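You operate a simulated robot arm through the tools that you are given. There is no shell and no other tool.

You are at the controls of a simulated robot arm. One attempt, no reset.

Task
Switch the tester off, take the lamp out onto the deck, dial to FUSE, shut the two open lids.
Fine: off before the lamp comes out. Set down upright: amber lamp.

The check looks at the end state, three seconds after you hand in, the way a careful person would. Anything else that was tipped, shoved, dropped, spilled or broken makes it a failure. A push-on lid holds only when it is set on centred and level and pressed home; a screw cap is set on level and turned clockwise until tight.

Robot
A 6-joint arm with a two-finger parallel gripper, fixed in place. Base frame: the origin is at the foot of the arm, x ahead of it, y to its left, z up; the work surface is at about z = 0. Units: m, degrees, N and s.
With the tool pointing down near the work surface it reaches from about 0.18 to 0.46 m from the base axis. Its first joint turns from -70.0 to 70.0 degrees. Payload 1.9 kg.
Tool frame: the origin (TCP) lies between the finger pads and is the grasp point; the fingertips stand 0.023 m ahead of it; z points along the fingers, y is the line along which they close. Largest opening 0.094 m; finger width 0.038, thickness 0.01; the body of the gripper, 0.054 by 0.096 m, starts 0.039 m behind the TCP.
Orientation is that of the tool frame in the base frame, as a unit quaternion [x, y, z, w]. With the fingers straight down and closing along the base's y, the tool's x points along the base's -x, its y along +y and its z along -z.

Tools
- The arm moves only by the tool step_arm. Its arguments are lists of equal length, an entry for each row: "rot": the turn, a rotation vector about the tool's x, y, z in degrees, a list of three; "linear": the shift along the tool's x, y, z in m, a list of three; "hand": the gripper command, from -1 (shut) to 1 (fully open), values between in proportion. In form: {"rot": [[wx, wy, wz], ...], "linear": [[tx, ty, tz], ...], "hand": [hand, ...]}. A call has 1 to 20 rows; each row shifts and turns the commanded pose from where the row before left it, along the tool's axes as they then stand. Rows are played at 5 a second. More than 0.05 m and 8.6 degrees between two rows, or a gripper value outside its range, and nothing of the call is played. A pose out of reach is approached as far as the arm can. The call stops where the force on the tool passes 90 N (or 10 N more than at its start, if that is more) or the arm is blocked; 0.2 s more then pass. Each finger travels about 0.108 m/s and halts on what it meets, pressing with about 35 N; the grip force reading is that of the motor and also rises with nothing between the fingers. The clock runs only during rows and for 0.2 s after the last one: add rows that do not move to give the fingers time. It gives the time, the measured TCP pose, the force on the tool (base axes), the opening and the grip force at its end, in the units of the frame above (readings bear some noise), with the torque about the TCP (base axes, N m) and any sound that the robot's microphone picked up.
- Cameras (640 x 400 px; columns grow to the right, rows downward): "scene" is fixed at [0.05, 0.3035, 0.4308]; the picture's right is [-0.83, -0.56, 0.00], its down [-0.28, 0.42, -0.87] and it looks along [0.48, -0.72, -0.50] (base axes); focal length 253 px, centre (320, 200). "wrist" rides on the gripper at [0.086, 0.016, -0.075] in the tool frame; the picture's right is [-0.18, 0.98, 0.00], its down [-0.58, -0.11, -0.81] and it looks along [-0.79, -0.15, 0.59] (tool axes); focal length 243 px, centre (320, 200). There is no depth. A picture from a camera that has moved, and an enlarged one, comes with that camera's place and axes in the base frame and with its lens.
- capture(camera): a new picture of that camera. No time passes.
- close_up(camera, box): a new picture of the part [left, top, right, bottom] of that camera's present view, enlarged. No time passes.
- job_done(): hands the job in; it is judged then, once.

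Places have to be worked out from the pictures, the camera data and where the tool is seen. Open the gripper and draw the arm clear of the work before you hand the job in, unless the task says otherwise.

The tools are called after "Emit:" by a JSON object that holds its "api" and its "payload". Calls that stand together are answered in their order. step_arm: Moves the arm, as the interface text tells. Its arguments: {"type":"object","properties":{"rot":{"type":"array","items":{"type":"array","items":{"type":"number"}}},"linear":{"type":"array","items":{"type":"array","items":{"type":"number"}}},"hand":{"type":"array","items":{"type":"number"}}},"required":["rot","linear","hand"]} The other tools are called the same way: capture (camera) takes a picture; close_up (camera, box) takes an enlarged picture of a part of a camera's view; job_done () hands the job in.

At the start:

```text
time_s: 0.0
position: [0.2816, -0.113, 0.3232]
tool_rot: [0.0, 1.0, 0.0, 0.0]
force: [-0.3, -0.7, 0.1]
wrist_torque: [0.04, 0.0, -0.03]
grip_width: 0.094
finger_force: 0.1
```

scene: 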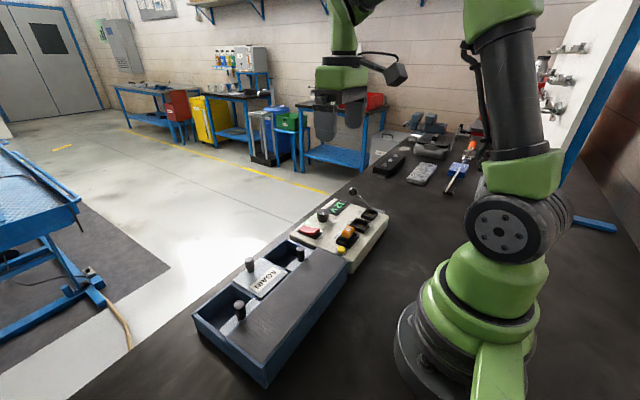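
wrist: 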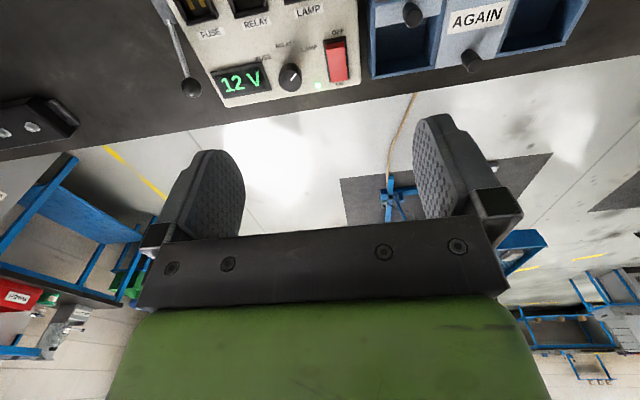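

I start by looking closer at the scene: the tester with its sockets, switch and dial, and the blue box with sliding/hinged lids.

Emit:
{"api": "close_up", "payload": {"camera": "scene", "box": [180, 180, 400, 390]}}

Emit:
{"api": "close_up", "payload": {"camera": "scene", "box": [280, 180, 400, 260]}}

Emit:
{"api": "close_up", "payload": {"camera": "wrist", "box": [160, 0, 380, 110]}}

Emit:
{"api": "close_up", "payload": {"camera": "wrist", "box": [340, 0, 600, 110]}}

Emit:
{"api": "close_up", "payload": {"camera": "scene", "box": [360, 110, 500, 200]}}

```text
1.90 times, centred on (290, 285) of scene
camera zoom: at [0.05, 0.3035, 0.4308], right [-0.83, -0.56, 0.0], down [-0.28, 0.42, -0.87], along [0.48, -0.72, -0.5], focal length 482 px, centre (377, 38)
```

zoom: 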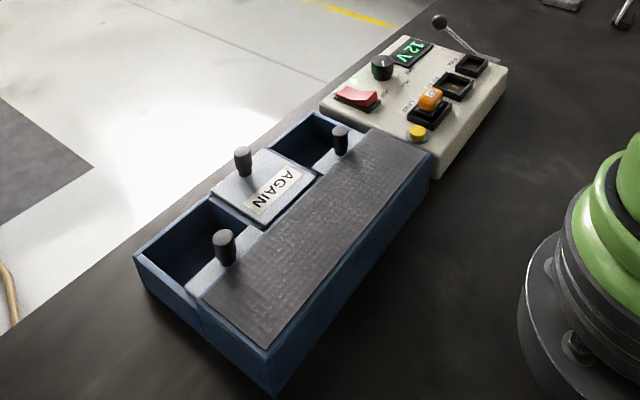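

```text
5.00 times, centred on (340, 220) of scene
camera zoom: at [0.05, 0.3035, 0.4308], right [-0.83, -0.56, 0.0], down [-0.28, 0.42, -0.87], along [0.48, -0.72, -0.5], focal length 1265 px, centre (220, 100)
```

zoom: 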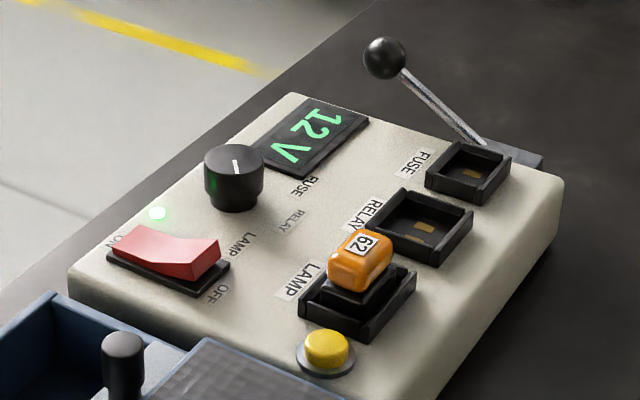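

```text
2.91 times, centred on (270, 55) of wrist
camera zoom: at [0.1963, -0.097, 0.3993], right [0.18, 0.98, 0.0], down [0.58, -0.11, 0.81], along [0.79, -0.15, -0.59], focal length 706 px, centre (466, 622)
```

zoom: 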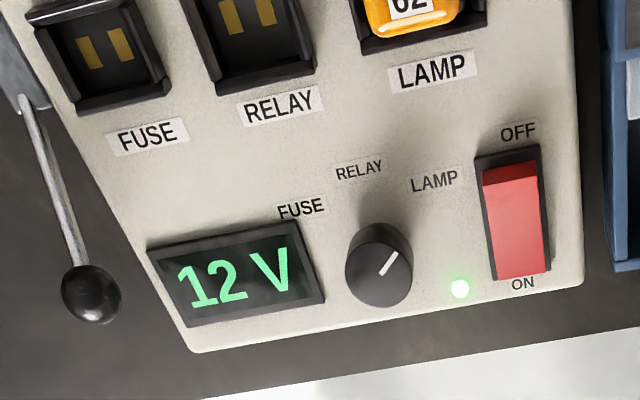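

```text
2.46 times, centred on (470, 55) of wrist
camera zoom: at [0.1963, -0.097, 0.3993], right [0.18, 0.98, 0.0], down [0.58, -0.11, 0.81], along [0.79, -0.15, -0.59], focal length 597 px, centre (-49, 557)
```

zoom: 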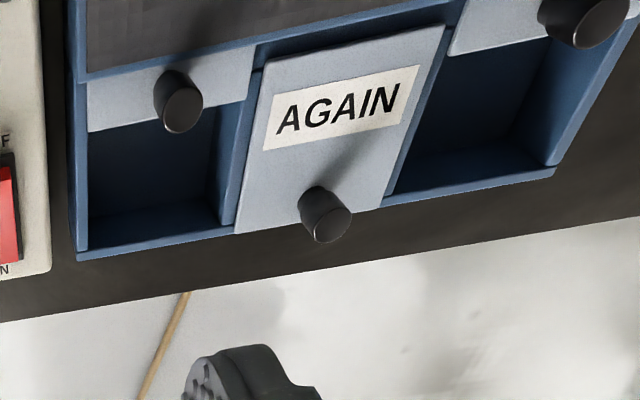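

```text
4.44 times, centred on (430, 155) of scene
camera zoom: at [0.05, 0.3035, 0.4308], right [-0.83, -0.56, 0.0], down [-0.28, 0.42, -0.87], along [0.48, -0.72, -0.5], focal length 1124 px, centre (-169, 400)
```

zoom: 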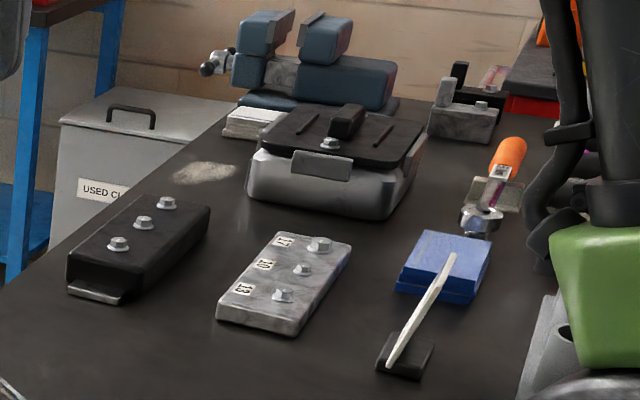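

The tester is roughly axis aligned ahead of me: the switch is near (0.357, -0.103, 0.046), the dial near (0.359, -0.169), and the lamp near (0.262, -0.129). The lid box is to the left, with its open knobs near x=0.31 and the closed one near x=0.373. I move back and left, staying high, for a better look.

Emit:
{"api": "step_arm", "payload": {"rot": [[0, 0, 0], [0, 0, 0], [0, 0, 0], [0, 0, 0], [0, 0, 0]], "linear": [[0.02, 0.03, 0], [0.02, 0.03, 0], [0.02, 0.03, 0], [0.02, 0.03, 0], [0, 0, 0]], "hand": [1, 1, 1, 1, 1]}}

Emit:
{"api": "capture", "payload": {"camera": "wrist"}}

Emit:
{"api": "capture", "payload": {"camera": "scene"}}

```text
time_s: 1.2
position: [0.2026, 0.01, 0.3229]
tool_rot: [0.0, 1.0, 0.001, 0.0]
force: [-0.4, -0.2, 0.4]
wrist_torque: [0.02, 0.01, 0.03]
grip_width: 0.0939
finger_force: 0.0
```

```text
taken
camera wrist: at [0.1159, 0.0251, 0.3997], right [0.18, 0.98, 0.0], down [0.58, -0.11, 0.81], along [0.79, -0.15, -0.59], focal length 243 px, centre (320, 200)
```

wrist: 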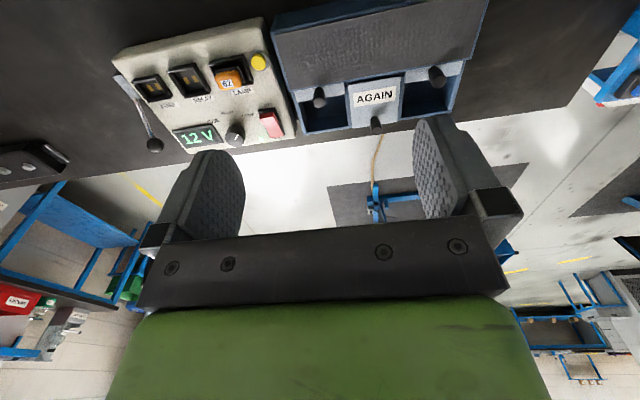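

```text
taken
```

scene: 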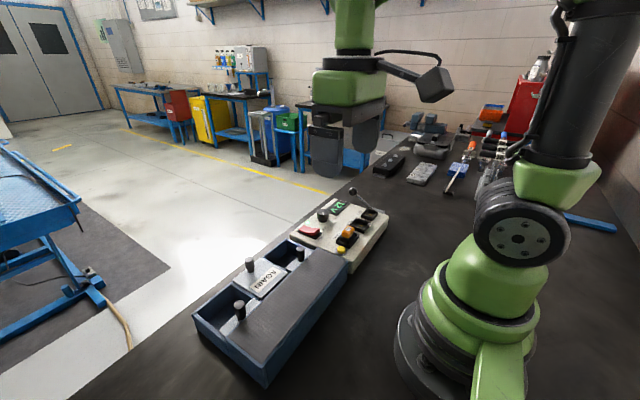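

The view now takes in both the tester and the lid box. I enlarge parts of it for detail.

Emit:
{"api": "close_up", "payload": {"camera": "wrist", "box": [260, 0, 500, 150]}}

Emit:
{"api": "close_up", "payload": {"camera": "wrist", "box": [110, 10, 300, 160]}}

Emit:
{"api": "close_up", "payload": {"camera": "wrist", "box": [180, 30, 290, 110]}}

```text
2.67 times, centred on (380, 75) of wrist
camera zoom: at [0.1159, 0.0251, 0.3997], right [0.18, 0.98, 0.0], down [0.58, -0.11, 0.81], along [0.79, -0.15, -0.59], focal length 647 px, centre (160, 533)
```

zoom: 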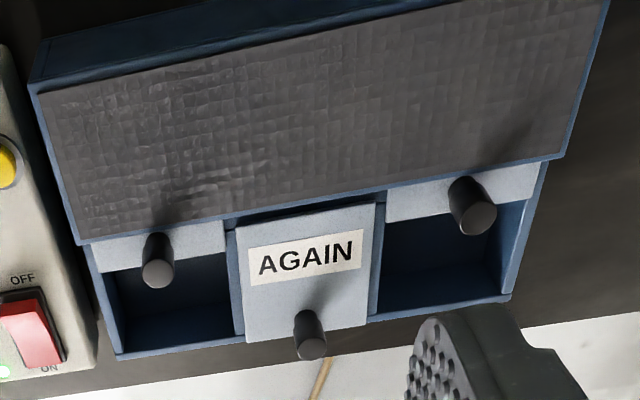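

```text
2.67 times, centred on (205, 85) of wrist
camera zoom: at [0.1159, 0.0251, 0.3997], right [0.18, 0.98, 0.0], down [0.58, -0.11, 0.81], along [0.79, -0.15, -0.59], focal length 647 px, centre (627, 507)
```

zoom: 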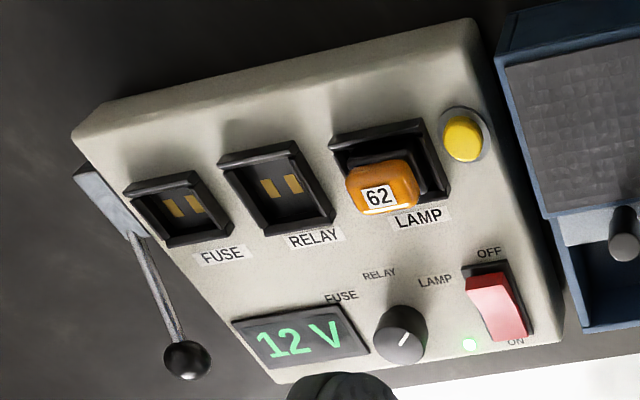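

```text
5.00 times, centred on (235, 70) of wrist
camera zoom: at [0.1159, 0.0251, 0.3997], right [0.18, 0.98, 0.0], down [0.58, -0.11, 0.81], along [0.79, -0.15, -0.59], focal length 1213 px, centre (745, 850)
```

zoom: 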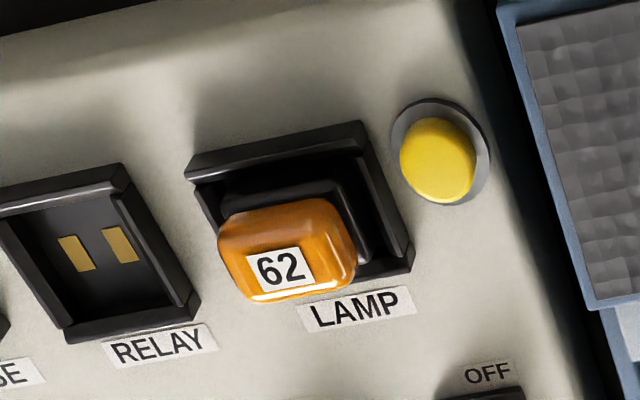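

The dark rubber mat on the lid box looks like the box's deck, at z≈0.060, x≈0.23–0.297 and y≈-0.05–0.19. The lids sit at z≈0.052, and the knob tops are near 0.08. I move over the switch with the gripper closing and check positions from there.

Emit:
{"api": "step_arm", "payload": {"rot": [[0, 0, 0], [0, 0, 0], [0, 0, 0], [0, 0, 0], [0, 0, 0], [0, 0, 0], [0, 0, 0]], "linear": [[-0.02, -0.028, 0.0], [-0.02, -0.028, 0.0], [-0.02, -0.028, 0.02], [-0.02, -0.029, 0.03], [-0.017, 0, 0.04], [0, 0, 0.033], [0, 0, 0]], "hand": [0, -0.5, -1, -1, -1, -1, -1]}}

Emit:
{"api": "capture", "payload": {"camera": "wrist"}}

Emit:
{"api": "capture", "payload": {"camera": "scene"}}

```text
time_s: 2.8
position: [0.3015, -0.1049, 0.2015]
tool_rot: [0.0, 1.0, 0.0, 0.0]
force: [-1.1, -0.6, 0.1]
wrist_torque: [0.02, 0.01, -0.01]
grip_width: 0.0001
finger_force: 34.7
```

```text
taken
camera wrist: at [0.2151, -0.0898, 0.2779], right [0.18, 0.98, 0.0], down [0.58, -0.11, 0.81], along [0.79, -0.15, -0.59], focal length 243 px, centre (320, 200)
```

wrist: 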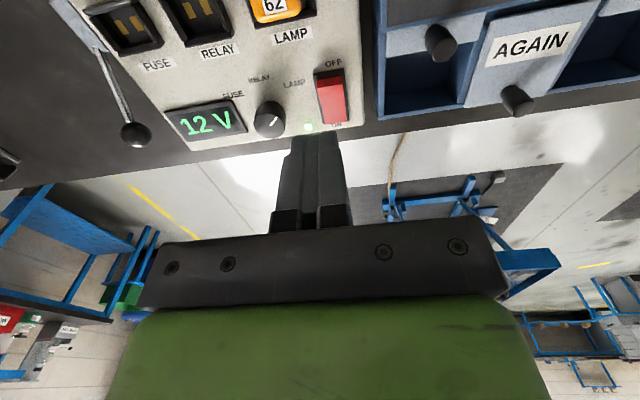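

```text
taken
```

scene: 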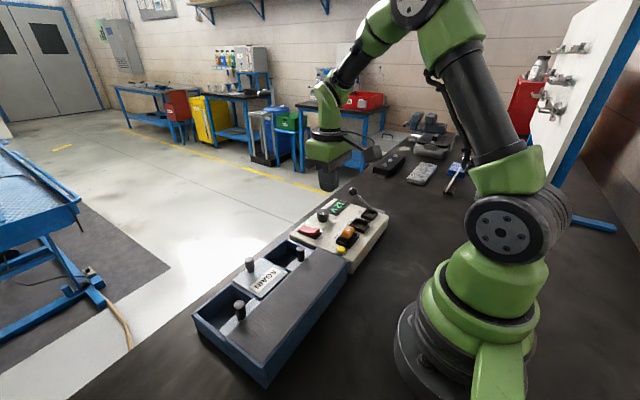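

I enlarge the switch and dial from this closer viewpoint to refine their positions.

Emit:
{"api": "close_up", "payload": {"camera": "wrist", "box": [200, 40, 380, 150]}}

Emit:
{"api": "close_up", "payload": {"camera": "scene", "box": [290, 215, 340, 246]}}

```text
3.56 times, centred on (290, 95) of wrist
camera zoom: at [0.2151, -0.0898, 0.2779], right [0.18, 0.98, 0.0], down [0.58, -0.11, 0.81], along [0.79, -0.15, -0.59], focal length 863 px, centre (427, 573)
```

zoom: 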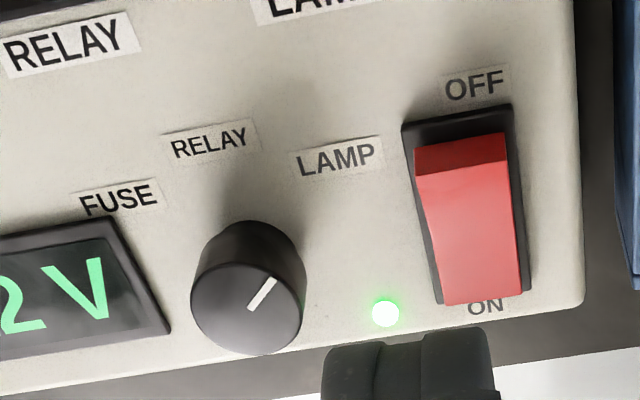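

```text
12.80 times, centred on (315, 230) of scene
camera zoom: at [0.05, 0.3035, 0.4308], right [-0.83, -0.56, 0.0], down [-0.28, 0.42, -0.87], along [0.48, -0.72, -0.5], focal length 3238 px, centre (384, -190)
```

zoom: 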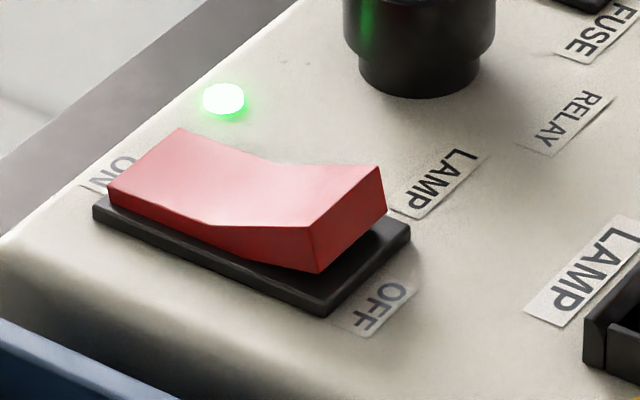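

The OFF end of the rocker is raised, with its edge at about (0.3335, -0.103, 0.060). I go above that end with closed fingers, then press down in small steps.

Emit:
{"api": "step_arm", "payload": {"rot": [[0, 0, 0], [0, 0, 0], [0, 0, 0], [0, 0, 0], [0, 0, 0]], "linear": [[-0.012, 0.001, 0.03], [-0.0105, 0.001, 0.03], [0, 0, 0.03], [0, 0, 0.02], [0, 0, 0]], "hand": [-1, -1, -1, -1, -1]}}

Emit:
{"api": "capture", "payload": {"camera": "wrist"}}

Emit:
{"api": "close_up", "payload": {"camera": "scene", "box": [280, 180, 400, 260]}}

```text
time_s: 4.0
position: [0.3203, -0.1052, 0.0901]
tool_rot: [-0.001, 1.0, 0.0, 0.0]
force: [0.4, 0.3, 0.1]
wrist_torque: [0.02, 0.02, 0.01]
grip_width: 0.0
finger_force: 34.7
```

```text
taken
camera wrist: at [0.2355, -0.0898, 0.1649], right [0.18, 0.98, 0.0], down [0.58, -0.11, 0.81], along [0.79, -0.15, -0.59], focal length 243 px, centre (320, 200)
```

wrist: 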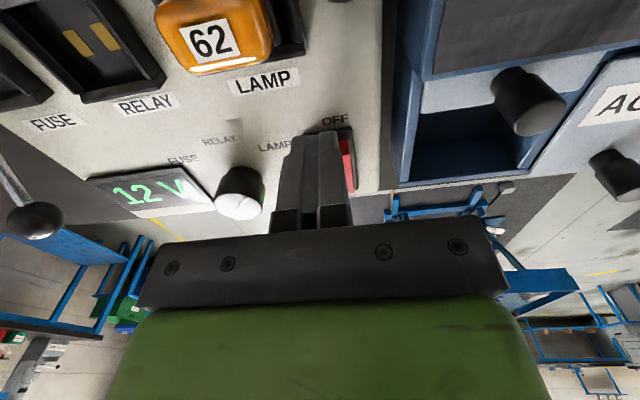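

```text
5.00 times, centred on (340, 220) of scene
camera zoom: at [0.05, 0.3035, 0.4308], right [-0.83, -0.56, 0.0], down [-0.28, 0.42, -0.87], along [0.48, -0.72, -0.5], focal length 1265 px, centre (220, 100)
```

zoom: 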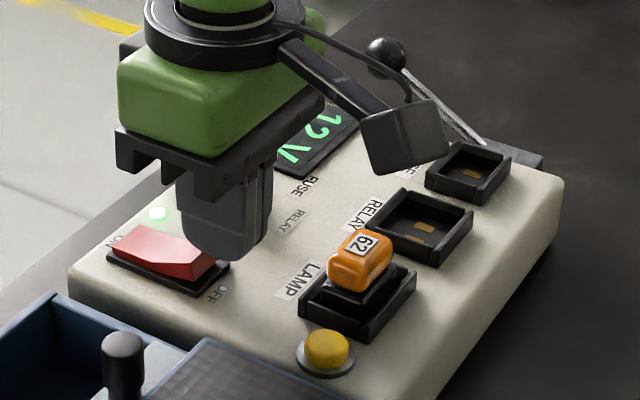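

The fingers are over the OFF end. I shift 6 mm forward and press down in small steps.

Emit:
{"api": "step_arm", "payload": {"rot": [[0, 0, 0], [0, 0, 0], [0, 0, 0], [0, 0, 0], [0, 0, 0]], "linear": [[-0.006, 0.001, 0], [0, 0, 0.005], [0, 0, 0.004], [0, 0, 0.004], [0, 0, 0.0]], "hand": [-1, -1, -1, -1, -1]}}

Emit:
{"api": "close_up", "payload": {"camera": "scene", "box": [280, 190, 360, 260]}}

```text
time_s: 5.1
position: [0.3275, -0.1035, 0.0802]
tool_rot: [0.001, 1.0, 0.001, 0.001]
force: [-5.9, 0.6, 12.7]
wrist_torque: [-0.03, -0.15, 0.07]
grip_width: 0.0
finger_force: 35.2
stopped in row 5: the force on the tool passed its limit at 97 N (the readings are from after the stop); the commanded pose is now the measured one
```

```text
5.71 times, centred on (320, 225) of scene
camera zoom: at [0.05, 0.3035, 0.4308], right [-0.83, -0.56, 0.0], down [-0.28, 0.42, -0.87], along [0.48, -0.72, -0.5], focal length 1446 px, centre (320, 57)
```

zoom: 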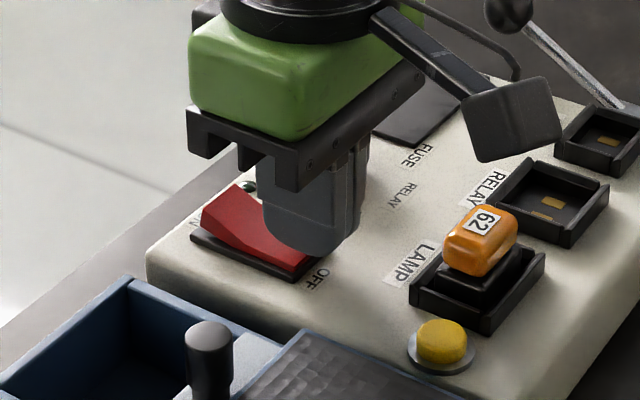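

The rocker has flipped and the green LED looks out. I raise the tool and verify.

Emit:
{"api": "step_arm", "payload": {"rot": [[0, 0, 0], [0, 0, 0], [0, 0, 0], [0, 0, 0], [0, 0, 0], [0, 0, 0]], "linear": [[0, 0, -0.02], [0, 0, -0.04], [0.03, 0, -0.03], [0.03, -0.01, -0.01], [0.0, -0.015, 0], [0, 0, 0]], "hand": [-1, -1, 0, 1, 1, 1]}}

Emit:
{"api": "close_up", "payload": {"camera": "scene", "box": [280, 180, 400, 260]}}

Emit:
{"api": "capture", "payload": {"camera": "wrist"}}

```text
time_s: 6.5
position: [0.2664, -0.1262, 0.182]
tool_rot: [0.0, 1.0, -0.001, 0.001]
force: [0.1, 1.5, 0.1]
wrist_torque: [-0.02, 0.01, 0.02]
grip_width: 0.094
finger_force: 0.1
```

```text
5.00 times, centred on (340, 220) of scene
camera zoom: at [0.05, 0.3035, 0.4308], right [-0.83, -0.56, 0.0], down [-0.28, 0.42, -0.87], along [0.48, -0.72, -0.5], focal length 1265 px, centre (220, 100)
```

zoom: 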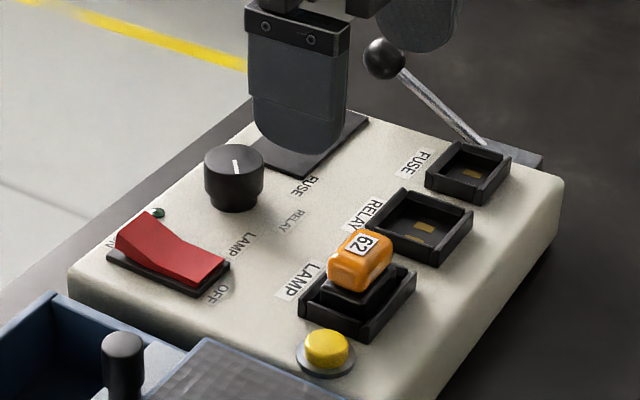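

```text
taken
camera wrist: at [0.1799, -0.1118, 0.2577], right [0.19, 0.98, 0.0], down [0.58, -0.11, 0.81], along [0.79, -0.15, -0.59], focal length 243 px, centre (320, 200)
```

wrist: 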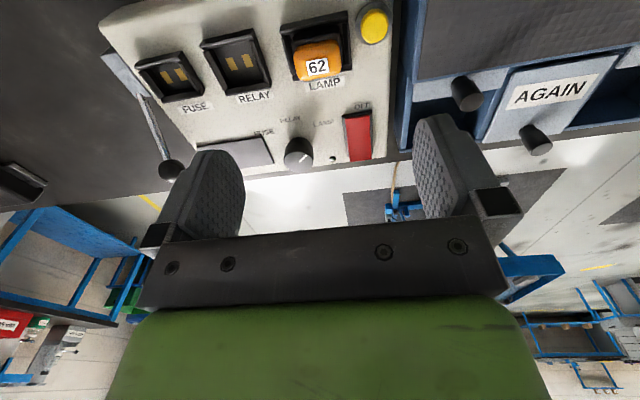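

The tester is off: the display is dark and the LED is out. Now I zoom in on the lamp for its exact position and height.

Emit:
{"api": "close_up", "payload": {"camera": "wrist", "box": [260, 0, 400, 90]}}

Emit:
{"api": "close_up", "payload": {"camera": "scene", "box": [330, 215, 375, 255]}}

```text
4.44 times, centred on (330, 45) of wrist
camera zoom: at [0.1799, -0.1118, 0.2577], right [0.19, 0.98, 0.0], down [0.58, -0.11, 0.81], along [0.79, -0.15, -0.59], focal length 1078 px, centre (276, 889)
```

zoom: 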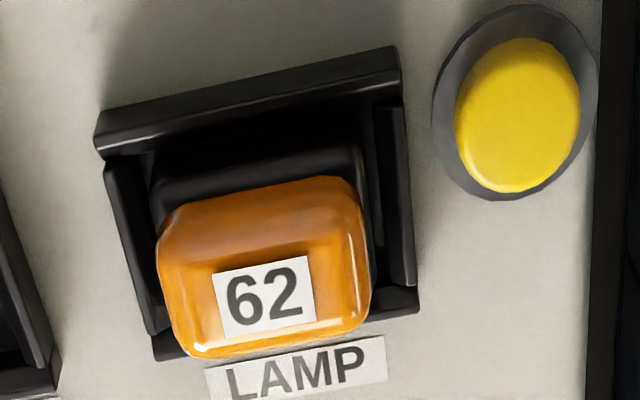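

```text
10.00 times, centred on (352, 235) of scene
camera zoom: at [0.05, 0.3035, 0.4308], right [-0.83, -0.56, 0.0], down [-0.28, 0.42, -0.87], along [0.48, -0.72, -0.5], focal length 2530 px, centre (-5, -150)
```

zoom: 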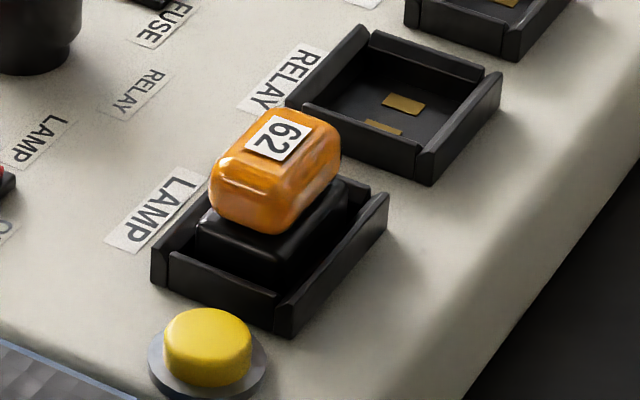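

The lamp top is centred near (0.262, -0.1287, 0.078), with the socket wall top near z=0.056 and the button beside it at y≈-0.0855. I pre-open to about 55 mm, hover above the lamp and check alignment.

Emit:
{"api": "step_arm", "payload": {"rot": [[0, 0, 0], [0, 0, 0], [0, 0, 0], [0, 0, 0]], "linear": [[0.0044, -0.0025, 0], [0, 0, 0.03], [0, 0, 0.03], [0, 0, 0]], "hand": [0.2, 0.2, 0.2, 0.2]}}

Emit:
{"api": "capture", "payload": {"camera": "wrist"}}

Emit:
{"api": "close_up", "payload": {"camera": "scene", "box": [300, 170, 400, 260]}}

```text
time_s: 7.5
position: [0.2607, -0.1277, 0.1194]
tool_rot: [0.0, 1.0, -0.001, 0.0]
force: [0.0, -0.2, -0.1]
wrist_torque: [-0.04, -0.02, 0.0]
grip_width: 0.0563
finger_force: 0.1
```

```text
taken
camera wrist: at [0.1753, -0.1133, 0.1949], right [0.18, 0.98, 0.0], down [0.58, -0.11, 0.81], along [0.79, -0.15, -0.59], focal length 243 px, centre (320, 200)
```

wrist: 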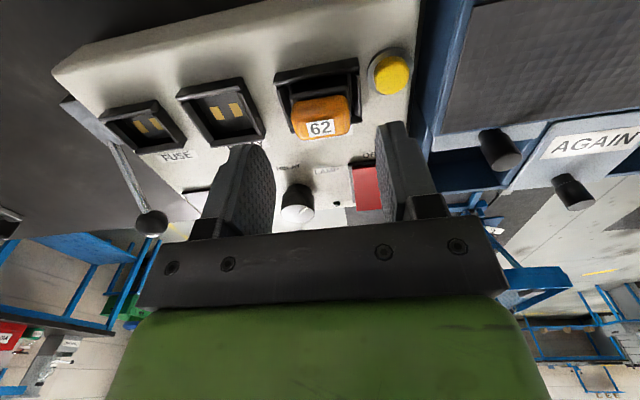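

```text
4.44 times, centred on (350, 215) of scene
camera zoom: at [0.05, 0.3035, 0.4308], right [-0.83, -0.56, 0.0], down [-0.28, 0.42, -0.87], along [0.48, -0.72, -0.5], focal length 1124 px, centre (187, 133)
```

zoom: 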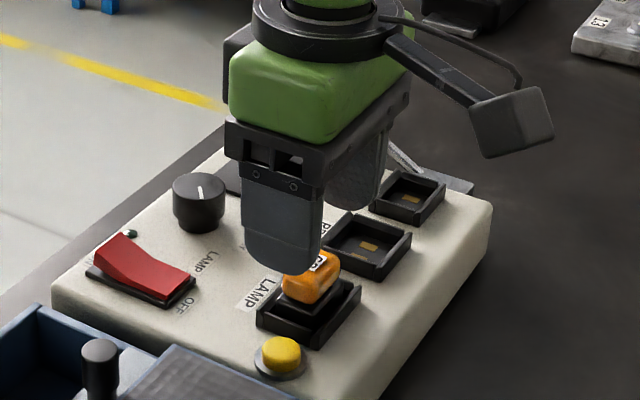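

Alignment is good: the lamp label triangulates to (0.263, -0.129). I descend to TCP z≈0.086 and check the force before closing.

Emit:
{"api": "step_arm", "payload": {"rot": [[0, 0, 0], [0, 0, 0], [0, 0, 0], [0, 0, 0]], "linear": [[-0.001, -0.0008, 0.015], [0, 0, 0.012], [0, 0, 0.006], [0, 0, 0]], "hand": [0.2, 0.2, 0.2, 0.2]}}

Emit:
{"api": "capture", "payload": {"camera": "wrist"}}

Emit:
{"api": "close_up", "payload": {"camera": "scene", "box": [310, 190, 380, 260]}}

```text
time_s: 8.5
position: [0.2628, -0.131, 0.0859]
tool_rot: [0.001, 1.0, 0.0, 0.0]
force: [-1.1, 1.1, -0.2]
wrist_torque: [-0.01, 0.02, -0.04]
grip_width: 0.0565
finger_force: 0.1
```

```text
taken
camera wrist: at [0.177, -0.116, 0.162], right [0.19, 0.98, 0.0], down [0.58, -0.11, 0.81], along [0.79, -0.15, -0.59], focal length 243 px, centre (320, 200)
```

wrist: 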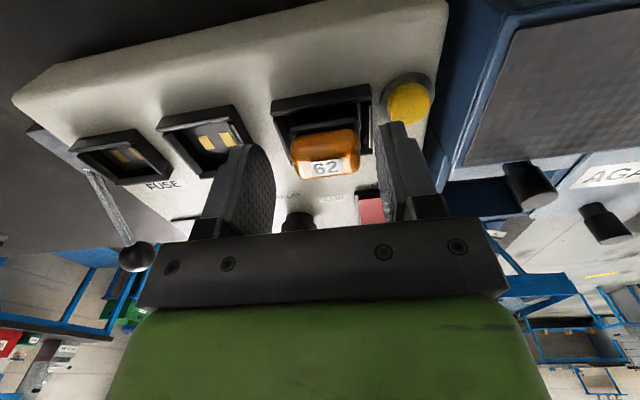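

```text
5.71 times, centred on (345, 225) of scene
camera zoom: at [0.05, 0.3035, 0.4308], right [-0.83, -0.56, 0.0], down [-0.28, 0.42, -0.87], along [0.48, -0.72, -0.5], focal length 1446 px, centre (177, 57)
```

zoom: 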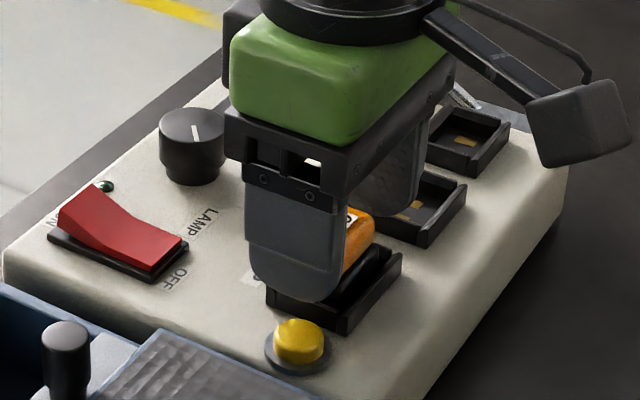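

The fingers straddle the amber body and the force reads near zero. I close the gripper on the lamp.

Emit:
{"api": "step_arm", "payload": {"rot": [[0, 0, 0], [0, 0, 0], [0, 0, 0]], "linear": [[0, 0, 0], [0, 0, 0], [0, 0, 0]], "hand": [-0.1, -0.4, -1]}}

Emit:
{"api": "capture", "payload": {"camera": "wrist"}}

Emit:
{"api": "close_up", "payload": {"camera": "scene", "box": [310, 190, 380, 260]}}

```text
time_s: 9.3
position: [0.2629, -0.13, 0.0861]
tool_rot: [0.001, 1.0, 0.001, -0.001]
force: [2.9, 24.9, 7.4]
wrist_torque: [0.79, -0.08, -0.05]
grip_width: 0.0346
finger_force: 35.4
```

```text
taken
camera wrist: at [0.1769, -0.1152, 0.1623], right [0.19, 0.98, 0.0], down [0.58, -0.11, 0.81], along [0.79, -0.15, -0.59], focal length 243 px, centre (320, 200)
```

wrist: 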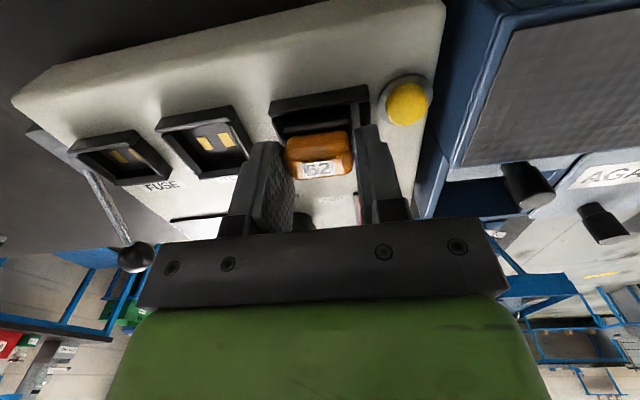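

```text
5.71 times, centred on (345, 225) of scene
camera zoom: at [0.05, 0.3035, 0.4308], right [-0.83, -0.56, 0.0], down [-0.28, 0.42, -0.87], along [0.48, -0.72, -0.5], focal length 1446 px, centre (177, 57)
```

zoom: 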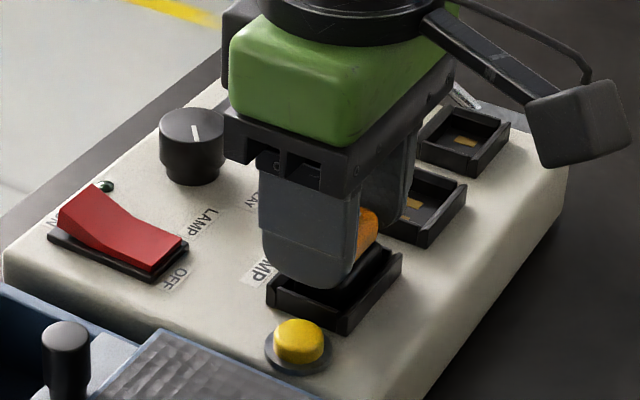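

The grip is at 34.6 mm, but there is a 25 N sideways load in +y, so I'm off centre towards -y. I ease the tool +y to relieve it before pulling.

Emit:
{"api": "step_arm", "payload": {"rot": [[0, 0, 0], [0, 0, 0]], "linear": [[0, 0.0015, 0], [0, 0, 0]], "hand": [-1, -1]}}

```text
time_s: 9.9
position: [0.2622, -0.13, 0.0869]
tool_rot: [0.0, 1.0, 0.0, 0.0]
force: [-1.9, 7.9, -1.7]
wrist_torque: [0.33, 0.07, -0.05]
grip_width: 0.0346
finger_force: 35.0
```

The side load dropped to 8 N. I shift 0.7 mm more, then pull straight up gently.

Emit:
{"api": "step_arm", "payload": {"rot": [[0, 0, 0], [0, 0, 0]], "linear": [[0, 0.0007, 0], [0, 0, -0.001]], "hand": [-1, -1]}}

```text
time_s: 10.5
position: [0.2643, -0.1301, 0.0884]
tool_rot: [0.0, 1.0, 0.0, 0.001]
force: [0.9, 2.2, -1.0]
wrist_torque: [0.13, -0.01, 0.0]
grip_width: 0.0347
finger_force: 34.7
```

The lateral load is nearly zero. I pull up in small steps.

Emit:
{"api": "step_arm", "payload": {"rot": [[0, 0, 0], [0, 0, 0], [0, 0, 0], [0, 0, 0], [0, 0, 0]], "linear": [[0, 0, -0.002], [0, 0, -0.003], [0, 0, -0.005], [0, 0, -0.005], [0, 0, 0]], "hand": [-1, -1, -1, -1, -1]}}

Emit:
{"api": "close_up", "payload": {"camera": "scene", "box": [310, 190, 380, 260]}}

```text
time_s: 11.7
position: [0.2646, -0.1297, 0.1033]
tool_rot: [0.0, 1.0, -0.001, 0.0]
force: [-0.4, 0.2, -0.6]
wrist_torque: [0.0, -0.01, 0.05]
grip_width: 0.0345
finger_force: 35.3
```

```text
5.71 times, centred on (345, 225) of scene
camera zoom: at [0.05, 0.3035, 0.4308], right [-0.83, -0.56, 0.0], down [-0.28, 0.42, -0.87], along [0.48, -0.72, -0.5], focal length 1446 px, centre (177, 57)
```

zoom: 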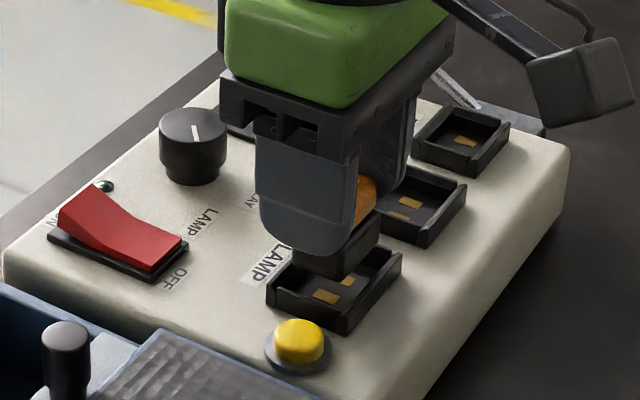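

The lamp is free of its socket. I lift it well clear and look at its underside and height.

Emit:
{"api": "step_arm", "payload": {"rot": [[0, 0, 0], [0, 0, 0], [0, 0, 0], [0, 0, 0]], "linear": [[0, 0, -0.02], [0, 0, -0.02], [0, 0, -0.03], [0, 0, 0]], "hand": [-1, -1, -1, -1]}}

Emit:
{"api": "close_up", "payload": {"camera": "scene", "box": [300, 150, 400, 250]}}

Emit:
{"api": "capture", "payload": {"camera": "wrist"}}

```text
time_s: 12.7
position: [0.2632, -0.1306, 0.1737]
tool_rot: [0.0, 1.0, -0.001, 0.0]
force: [0.4, 0.6, -0.1]
wrist_torque: [0.02, 0.03, 0.01]
grip_width: 0.0343
finger_force: 34.9
```

```text
4.00 times, centred on (350, 200) of scene
camera zoom: at [0.05, 0.3035, 0.4308], right [-0.83, -0.56, 0.0], down [-0.28, 0.42, -0.87], along [0.48, -0.72, -0.5], focal length 1012 px, centre (200, 200)
```

zoom: 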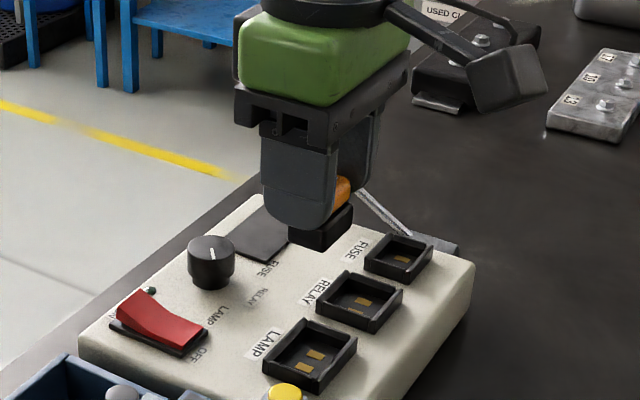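

```text
taken
camera wrist: at [0.1779, -0.116, 0.2492], right [0.18, 0.98, 0.0], down [0.58, -0.11, 0.81], along [0.79, -0.15, -0.59], focal length 243 px, centre (320, 200)
```

wrist: 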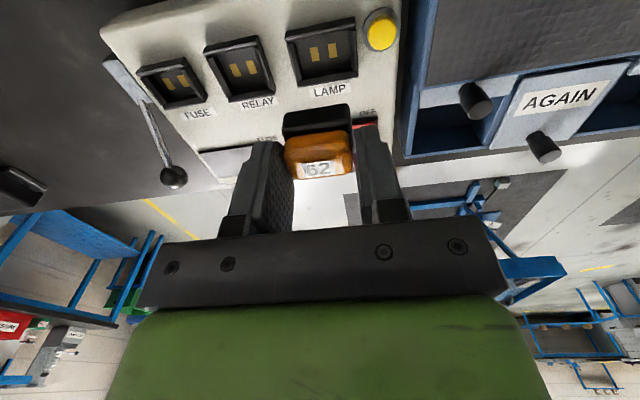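

The lamp hangs level with a flat black base, its bottom about 42 mm below the TCP. I carry it at this height over the middle of the rubber deck.

Emit:
{"api": "step_arm", "payload": {"rot": [[0, 0, 0], [0, 0, 0], [0, 0, 0], [0, 0, 0], [0, 0, 0], [0, 0, 0], [0, 0, 0]], "linear": [[0, 0.025, 0], [0, 0.04, 0], [0, 0.04, 0], [0, 0.04, 0], [0, 0.035, 0], [0, 0.016, 0], [0, 0, 0]], "hand": [-1, -1, -1, -1, -1, -1, -1]}}

Emit:
{"api": "capture", "payload": {"camera": "scene"}}

Emit:
{"api": "capture", "payload": {"camera": "wrist"}}

```text
time_s: 14.3
position: [0.2627, 0.0665, 0.1711]
tool_rot: [0.001, 1.0, 0.0, 0.0]
force: [-0.1, 0.7, -0.3]
wrist_torque: [-0.01, 0.0, 0.0]
grip_width: 0.0347
finger_force: 35.1
```

```text
taken
```

scene: 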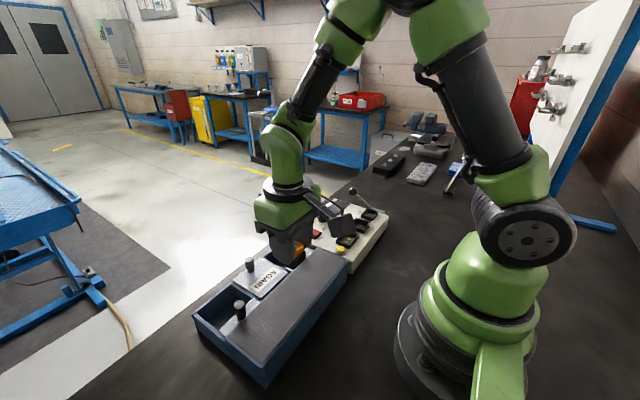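

```text
taken
camera wrist: at [0.177, 0.0814, 0.2473], right [0.19, 0.98, 0.0], down [0.58, -0.11, 0.81], along [0.79, -0.15, -0.59], focal length 243 px, centre (320, 200)
```

wrist: 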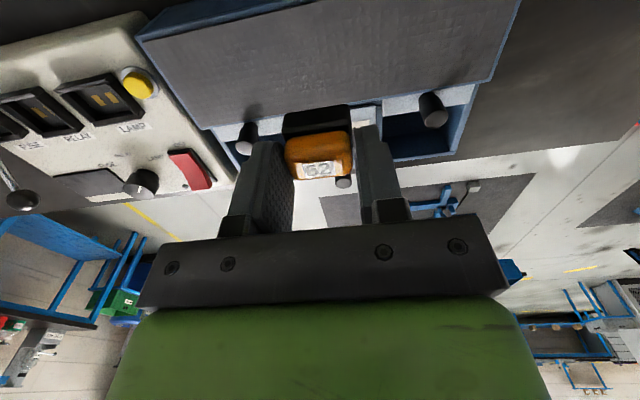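

I'm above the deck at (0.263, 0.066). I descend most of the way and then look.

Emit:
{"api": "step_arm", "payload": {"rot": [[0, 0, 0], [0, 0, 0], [0, 0, 0], [0, 0, 0]], "linear": [[0, 0, 0.02], [0, 0, 0.02], [0, 0, 0.015], [0, 0, 0]], "hand": [-1, -1, -1, -1]}}

Emit:
{"api": "close_up", "payload": {"camera": "scene", "box": [220, 200, 360, 300]}}

```text
time_s: 15.3
position: [0.2641, 0.0668, 0.1164]
tool_rot: [0.001, 1.0, 0.0, 0.001]
force: [-0.6, 0.2, -0.3]
wrist_torque: [0.0, -0.01, 0.0]
grip_width: 0.0347
finger_force: 34.8
```

```text
4.00 times, centred on (290, 250) of scene
camera zoom: at [0.05, 0.3035, 0.4308], right [-0.83, -0.56, 0.0], down [-0.28, 0.42, -0.87], along [0.48, -0.72, -0.5], focal length 1012 px, centre (440, 0)
```

zoom: 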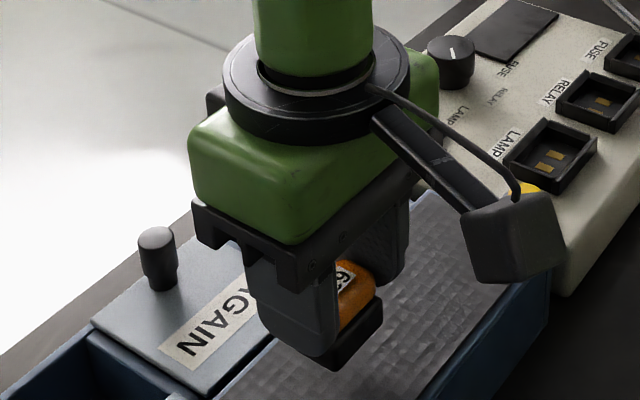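

It's a few mm above the mat. I go down in 2–3 mm steps, watching the force.

Emit:
{"api": "step_arm", "payload": {"rot": [[0, 0, 0], [0, 0, 0], [0, 0, 0], [0, 0, 0]], "linear": [[0, 0, 0.003], [0, 0, 0.003], [0, 0, 0.002], [0, 0, 0]], "hand": [-1, -1, -1, -1]}}

Emit:
{"api": "close_up", "payload": {"camera": "scene", "box": [260, 250, 330, 300]}}

```text
time_s: 16.3
position: [0.2644, 0.0667, 0.1087]
tool_rot: [-0.001, 1.0, -0.001, 0.0]
force: [0.3, -0.2, 0.0]
wrist_torque: [-0.02, 0.0, 0.0]
grip_width: 0.0347
finger_force: 34.9
```

```text
8.00 times, centred on (295, 275) of scene
camera zoom: at [0.05, 0.3035, 0.4308], right [-0.83, -0.56, 0.0], down [-0.28, 0.42, -0.87], along [0.48, -0.72, -0.5], focal length 2024 px, centre (520, -400)
```

zoom: 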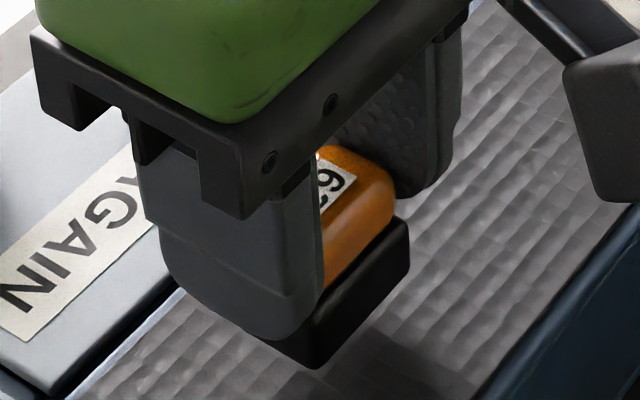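

No contact yet and the shadow is near. I continue down in 1.5 mm steps.

Emit:
{"api": "step_arm", "payload": {"rot": [[0, 0, 0], [0, 0, 0], [0, 0, 0]], "linear": [[0, 0, 0.0015], [0, 0, 0.0015], [0, 0, 0]], "hand": [-1, -1, -1]}}

Emit:
{"api": "close_up", "payload": {"camera": "scene", "box": [260, 250, 330, 300]}}

```text
time_s: 17.1
position: [0.2636, 0.0654, 0.1055]
tool_rot: [0.002, 1.0, 0.0, 0.0]
force: [-0.4, 0.3, -0.1]
wrist_torque: [0.05, -0.02, 0.0]
grip_width: 0.0343
finger_force: 35.2
```

```text
8.00 times, centred on (295, 275) of scene
camera zoom: at [0.05, 0.3035, 0.4308], right [-0.83, -0.56, 0.0], down [-0.28, 0.42, -0.87], along [0.48, -0.72, -0.5], focal length 2024 px, centre (520, -400)
```

zoom: 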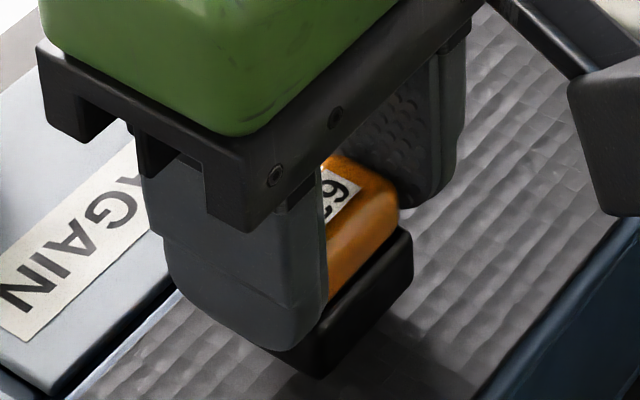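

Still no contact force. I go down another 3 mm.

Emit:
{"api": "step_arm", "payload": {"rot": [[0, 0, 0], [0, 0, 0], [0, 0, 0]], "linear": [[0, 0, 0.0015], [0, 0, 0.0015], [0, 0, 0]], "hand": [-1, -1, -1]}}

Emit:
{"api": "close_up", "payload": {"camera": "scene", "box": [260, 250, 330, 300]}}

```text
time_s: 17.9
position: [0.2647, 0.0673, 0.1027]
tool_rot: [0.001, 1.0, 0.0, 0.0]
force: [-0.1, 0.5, -0.2]
wrist_torque: [-0.02, -0.01, 0.04]
grip_width: 0.0347
finger_force: 34.9
```

```text
8.00 times, centred on (295, 275) of scene
camera zoom: at [0.05, 0.3035, 0.4308], right [-0.83, -0.56, 0.0], down [-0.28, 0.42, -0.87], along [0.48, -0.72, -0.5], focal length 2024 px, centre (520, -400)
```

zoom: 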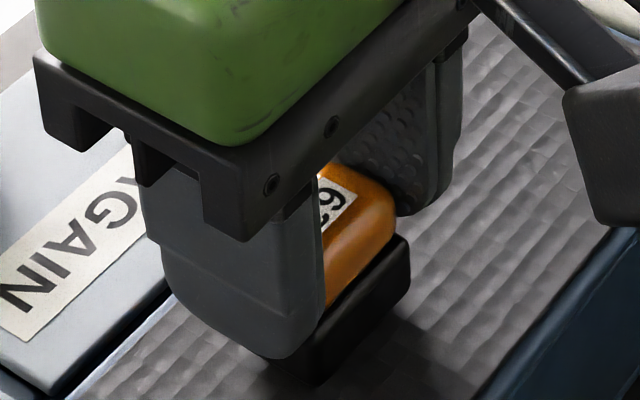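

The shadow is closing under the base. I go another 2 mm in 1 mm steps.

Emit:
{"api": "step_arm", "payload": {"rot": [[0, 0, 0], [0, 0, 0], [0, 0, 0]], "linear": [[0, 0, 0.001], [0, 0, 0.001], [0, 0, 0]], "hand": [-1, -1, -1]}}

Emit:
{"api": "close_up", "payload": {"camera": "scene", "box": [260, 250, 330, 300]}}

```text
time_s: 18.7
position: [0.2633, 0.0662, 0.1027]
tool_rot: [0.002, 1.0, 0.0, 0.0]
force: [0.7, 0.4, 0.1]
wrist_torque: [0.01, 0.01, 0.02]
grip_width: 0.0346
finger_force: 35.1
```

```text
8.00 times, centred on (295, 275) of scene
camera zoom: at [0.05, 0.3035, 0.4308], right [-0.83, -0.56, 0.0], down [-0.28, 0.42, -0.87], along [0.48, -0.72, -0.5], focal length 2024 px, centre (520, -400)
```

zoom: 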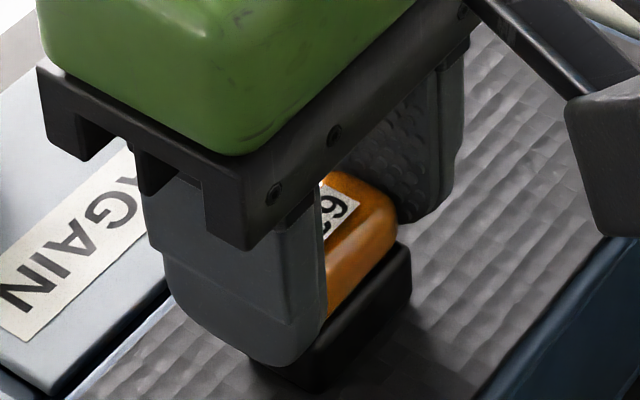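

Still no force. I go two more 1 mm steps.

Emit:
{"api": "step_arm", "payload": {"rot": [[0, 0, 0], [0, 0, 0], [0, 0, 0]], "linear": [[0, 0, 0.001], [0, 0, 0.001], [0, 0, 0]], "hand": [-1, -1, -1]}}

Emit:
{"api": "close_up", "payload": {"camera": "scene", "box": [260, 250, 330, 300]}}

```text
time_s: 19.5
position: [0.2646, 0.0685, 0.1004]
tool_rot: [0.001, 1.0, 0.0, 0.002]
force: [-2.5, -3.1, 32.4]
wrist_torque: [-0.13, 0.17, 0.02]
grip_width: 0.0347
finger_force: 35.4
```

```text
8.00 times, centred on (295, 275) of scene
camera zoom: at [0.0499, 0.3035, 0.4308], right [-0.83, -0.56, 0.0], down [-0.28, 0.42, -0.87], along [0.48, -0.72, -0.5], focal length 2024 px, centre (520, -400)
```

zoom: 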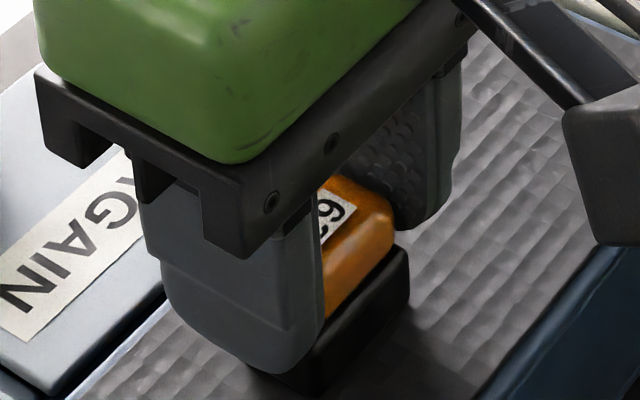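

Contact: 32 N upward, so the lamp is seated on the deck. I relieve about 0.7 mm and open the fingers gradually.

Emit:
{"api": "step_arm", "payload": {"rot": [[0, 0, 0], [0, 0, 0], [0, 0, 0], [0, 0, 0], [0, 0, 0]], "linear": [[0, 0, -0.0007], [0, 0, 0], [0, 0, 0], [0, 0, 0], [0, 0, 0]], "hand": [-1, -0.2, -0.1, 0.1, 0.25]}}

Emit:
{"api": "close_up", "payload": {"camera": "scene", "box": [260, 250, 330, 300]}}

```text
time_s: 20.7
position: [0.264, 0.0673, 0.1]
tool_rot: [0.001, 1.0, 0.0, 0.0]
force: [0.0, -0.4, 0.7]
wrist_torque: [-0.01, -0.01, -0.02]
grip_width: 0.0589
finger_force: 0.1
```

```text
8.00 times, centred on (295, 275) of scene
camera zoom: at [0.05, 0.3035, 0.4308], right [-0.83, -0.56, 0.0], down [-0.28, 0.42, -0.87], along [0.48, -0.72, -0.5], focal length 2024 px, centre (520, -400)
```

zoom: 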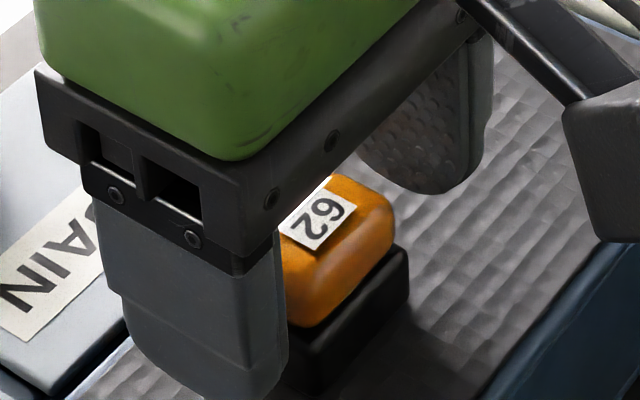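

The lamp stands on the deck and the fingers are clear of it. I lift straight up to a safe height.

Emit:
{"api": "step_arm", "payload": {"rot": [[0, 0, 0], [0, 0, 0], [0, 0, 0], [0, 0, 0], [0, 0, 0]], "linear": [[0, 0, -0.01], [0, 0, -0.02], [0, 0, -0.03], [0, 0, -0.03], [0, 0, 0]], "hand": [0.25, 0.25, 0.25, 0.25, 0.25]}}

Emit:
{"api": "close_up", "payload": {"camera": "scene", "box": [180, 180, 400, 390]}}

Emit:
{"api": "capture", "payload": {"camera": "wrist"}}

```text
time_s: 21.9
position: [0.2667, 0.0658, 0.1904]
tool_rot: [0.001, 1.0, 0.0, 0.0]
force: [0.0, 0.7, 0.7]
wrist_torque: [0.03, 0.0, -0.04]
grip_width: 0.0589
finger_force: 0.1
```

```text
1.90 times, centred on (290, 285) of scene
camera zoom: at [0.05, 0.3035, 0.4308], right [-0.83, -0.56, 0.0], down [-0.28, 0.42, -0.87], along [0.48, -0.72, -0.5], focal length 482 px, centre (377, 38)
```

zoom: 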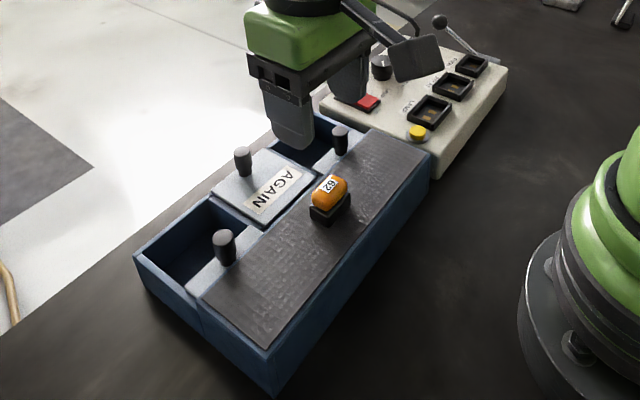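

```text
taken
camera wrist: at [0.18, 0.0809, 0.267], right [0.19, 0.98, 0.0], down [0.58, -0.11, 0.81], along [0.79, -0.15, -0.59], focal length 243 px, centre (320, 200)
```

wrist: 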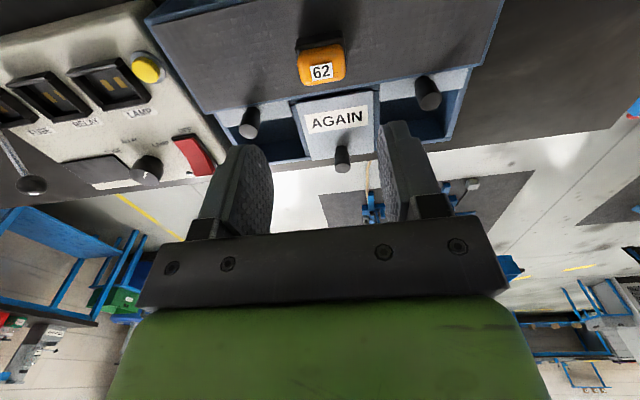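

The lamp stands upright on the deck. Next is the dial, top about (0.361, -0.170, 0.066) and Ø≈33 mm. It points to LAMP now and needs about 95° counter-clockwise (seen from above) to FUSE. I move above it at a safe height.

Emit:
{"api": "step_arm", "payload": {"rot": [[0, 0, 0], [0, 0, 0], [0, 0, 0], [0, 0, 0], [0, 0, 0], [0, 0, 0], [0, 0, 0], [0, 0, 0]], "linear": [[0, -0.0339, 0], [-0.014, -0.0339, 0], [-0.014, -0.0339, 0], [-0.014, -0.0339, 0], [-0.014, -0.0339, 0], [-0.014, -0.0339, 0], [-0.014, -0.0339, 0], [-0.013, 0, 0.02]], "hand": [0.1, 0.1, 0.1, 0.1, 0.1, 0.1, 0.1, 0.1]}}

Emit:
{"api": "capture", "payload": {"camera": "wrist"}}

Emit:
{"api": "close_up", "payload": {"camera": "scene", "box": [280, 170, 400, 260]}}

```text
time_s: 23.7
position: [0.3624, -0.1745, 0.1745]
tool_rot: [0.001, 1.0, 0.0, 0.0]
force: [-0.6, 0.6, 0.2]
wrist_torque: [-0.02, -0.01, -0.01]
grip_width: 0.0518
finger_force: 0.0
```

```text
taken
camera wrist: at [0.2767, -0.1585, 0.2502], right [0.19, 0.98, 0.0], down [0.58, -0.11, 0.81], along [0.79, -0.15, -0.59], focal length 243 px, centre (320, 200)
```

wrist: 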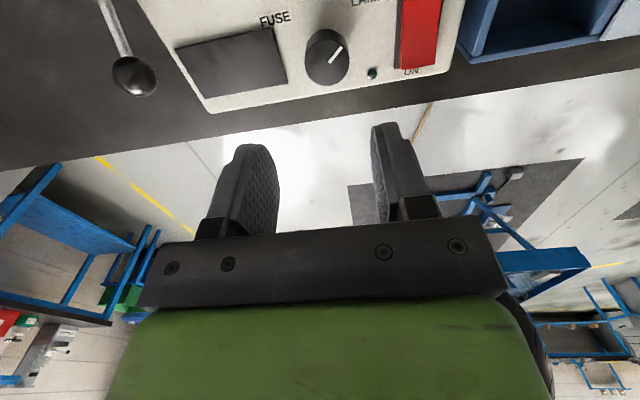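

```text
4.44 times, centred on (340, 215) of scene
camera zoom: at [0.05, 0.3035, 0.4308], right [-0.83, -0.56, 0.0], down [-0.28, 0.42, -0.87], along [0.48, -0.72, -0.5], focal length 1124 px, centre (231, 133)
```

zoom: 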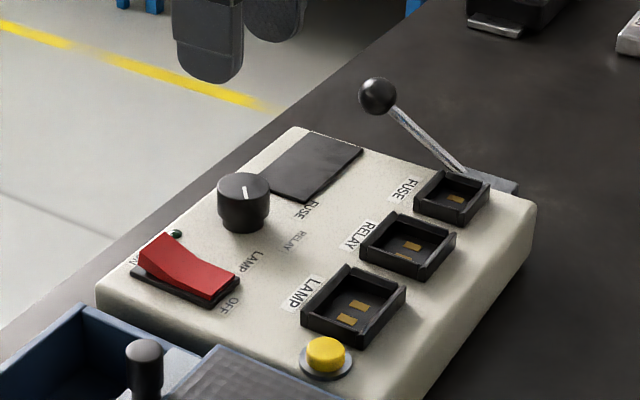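

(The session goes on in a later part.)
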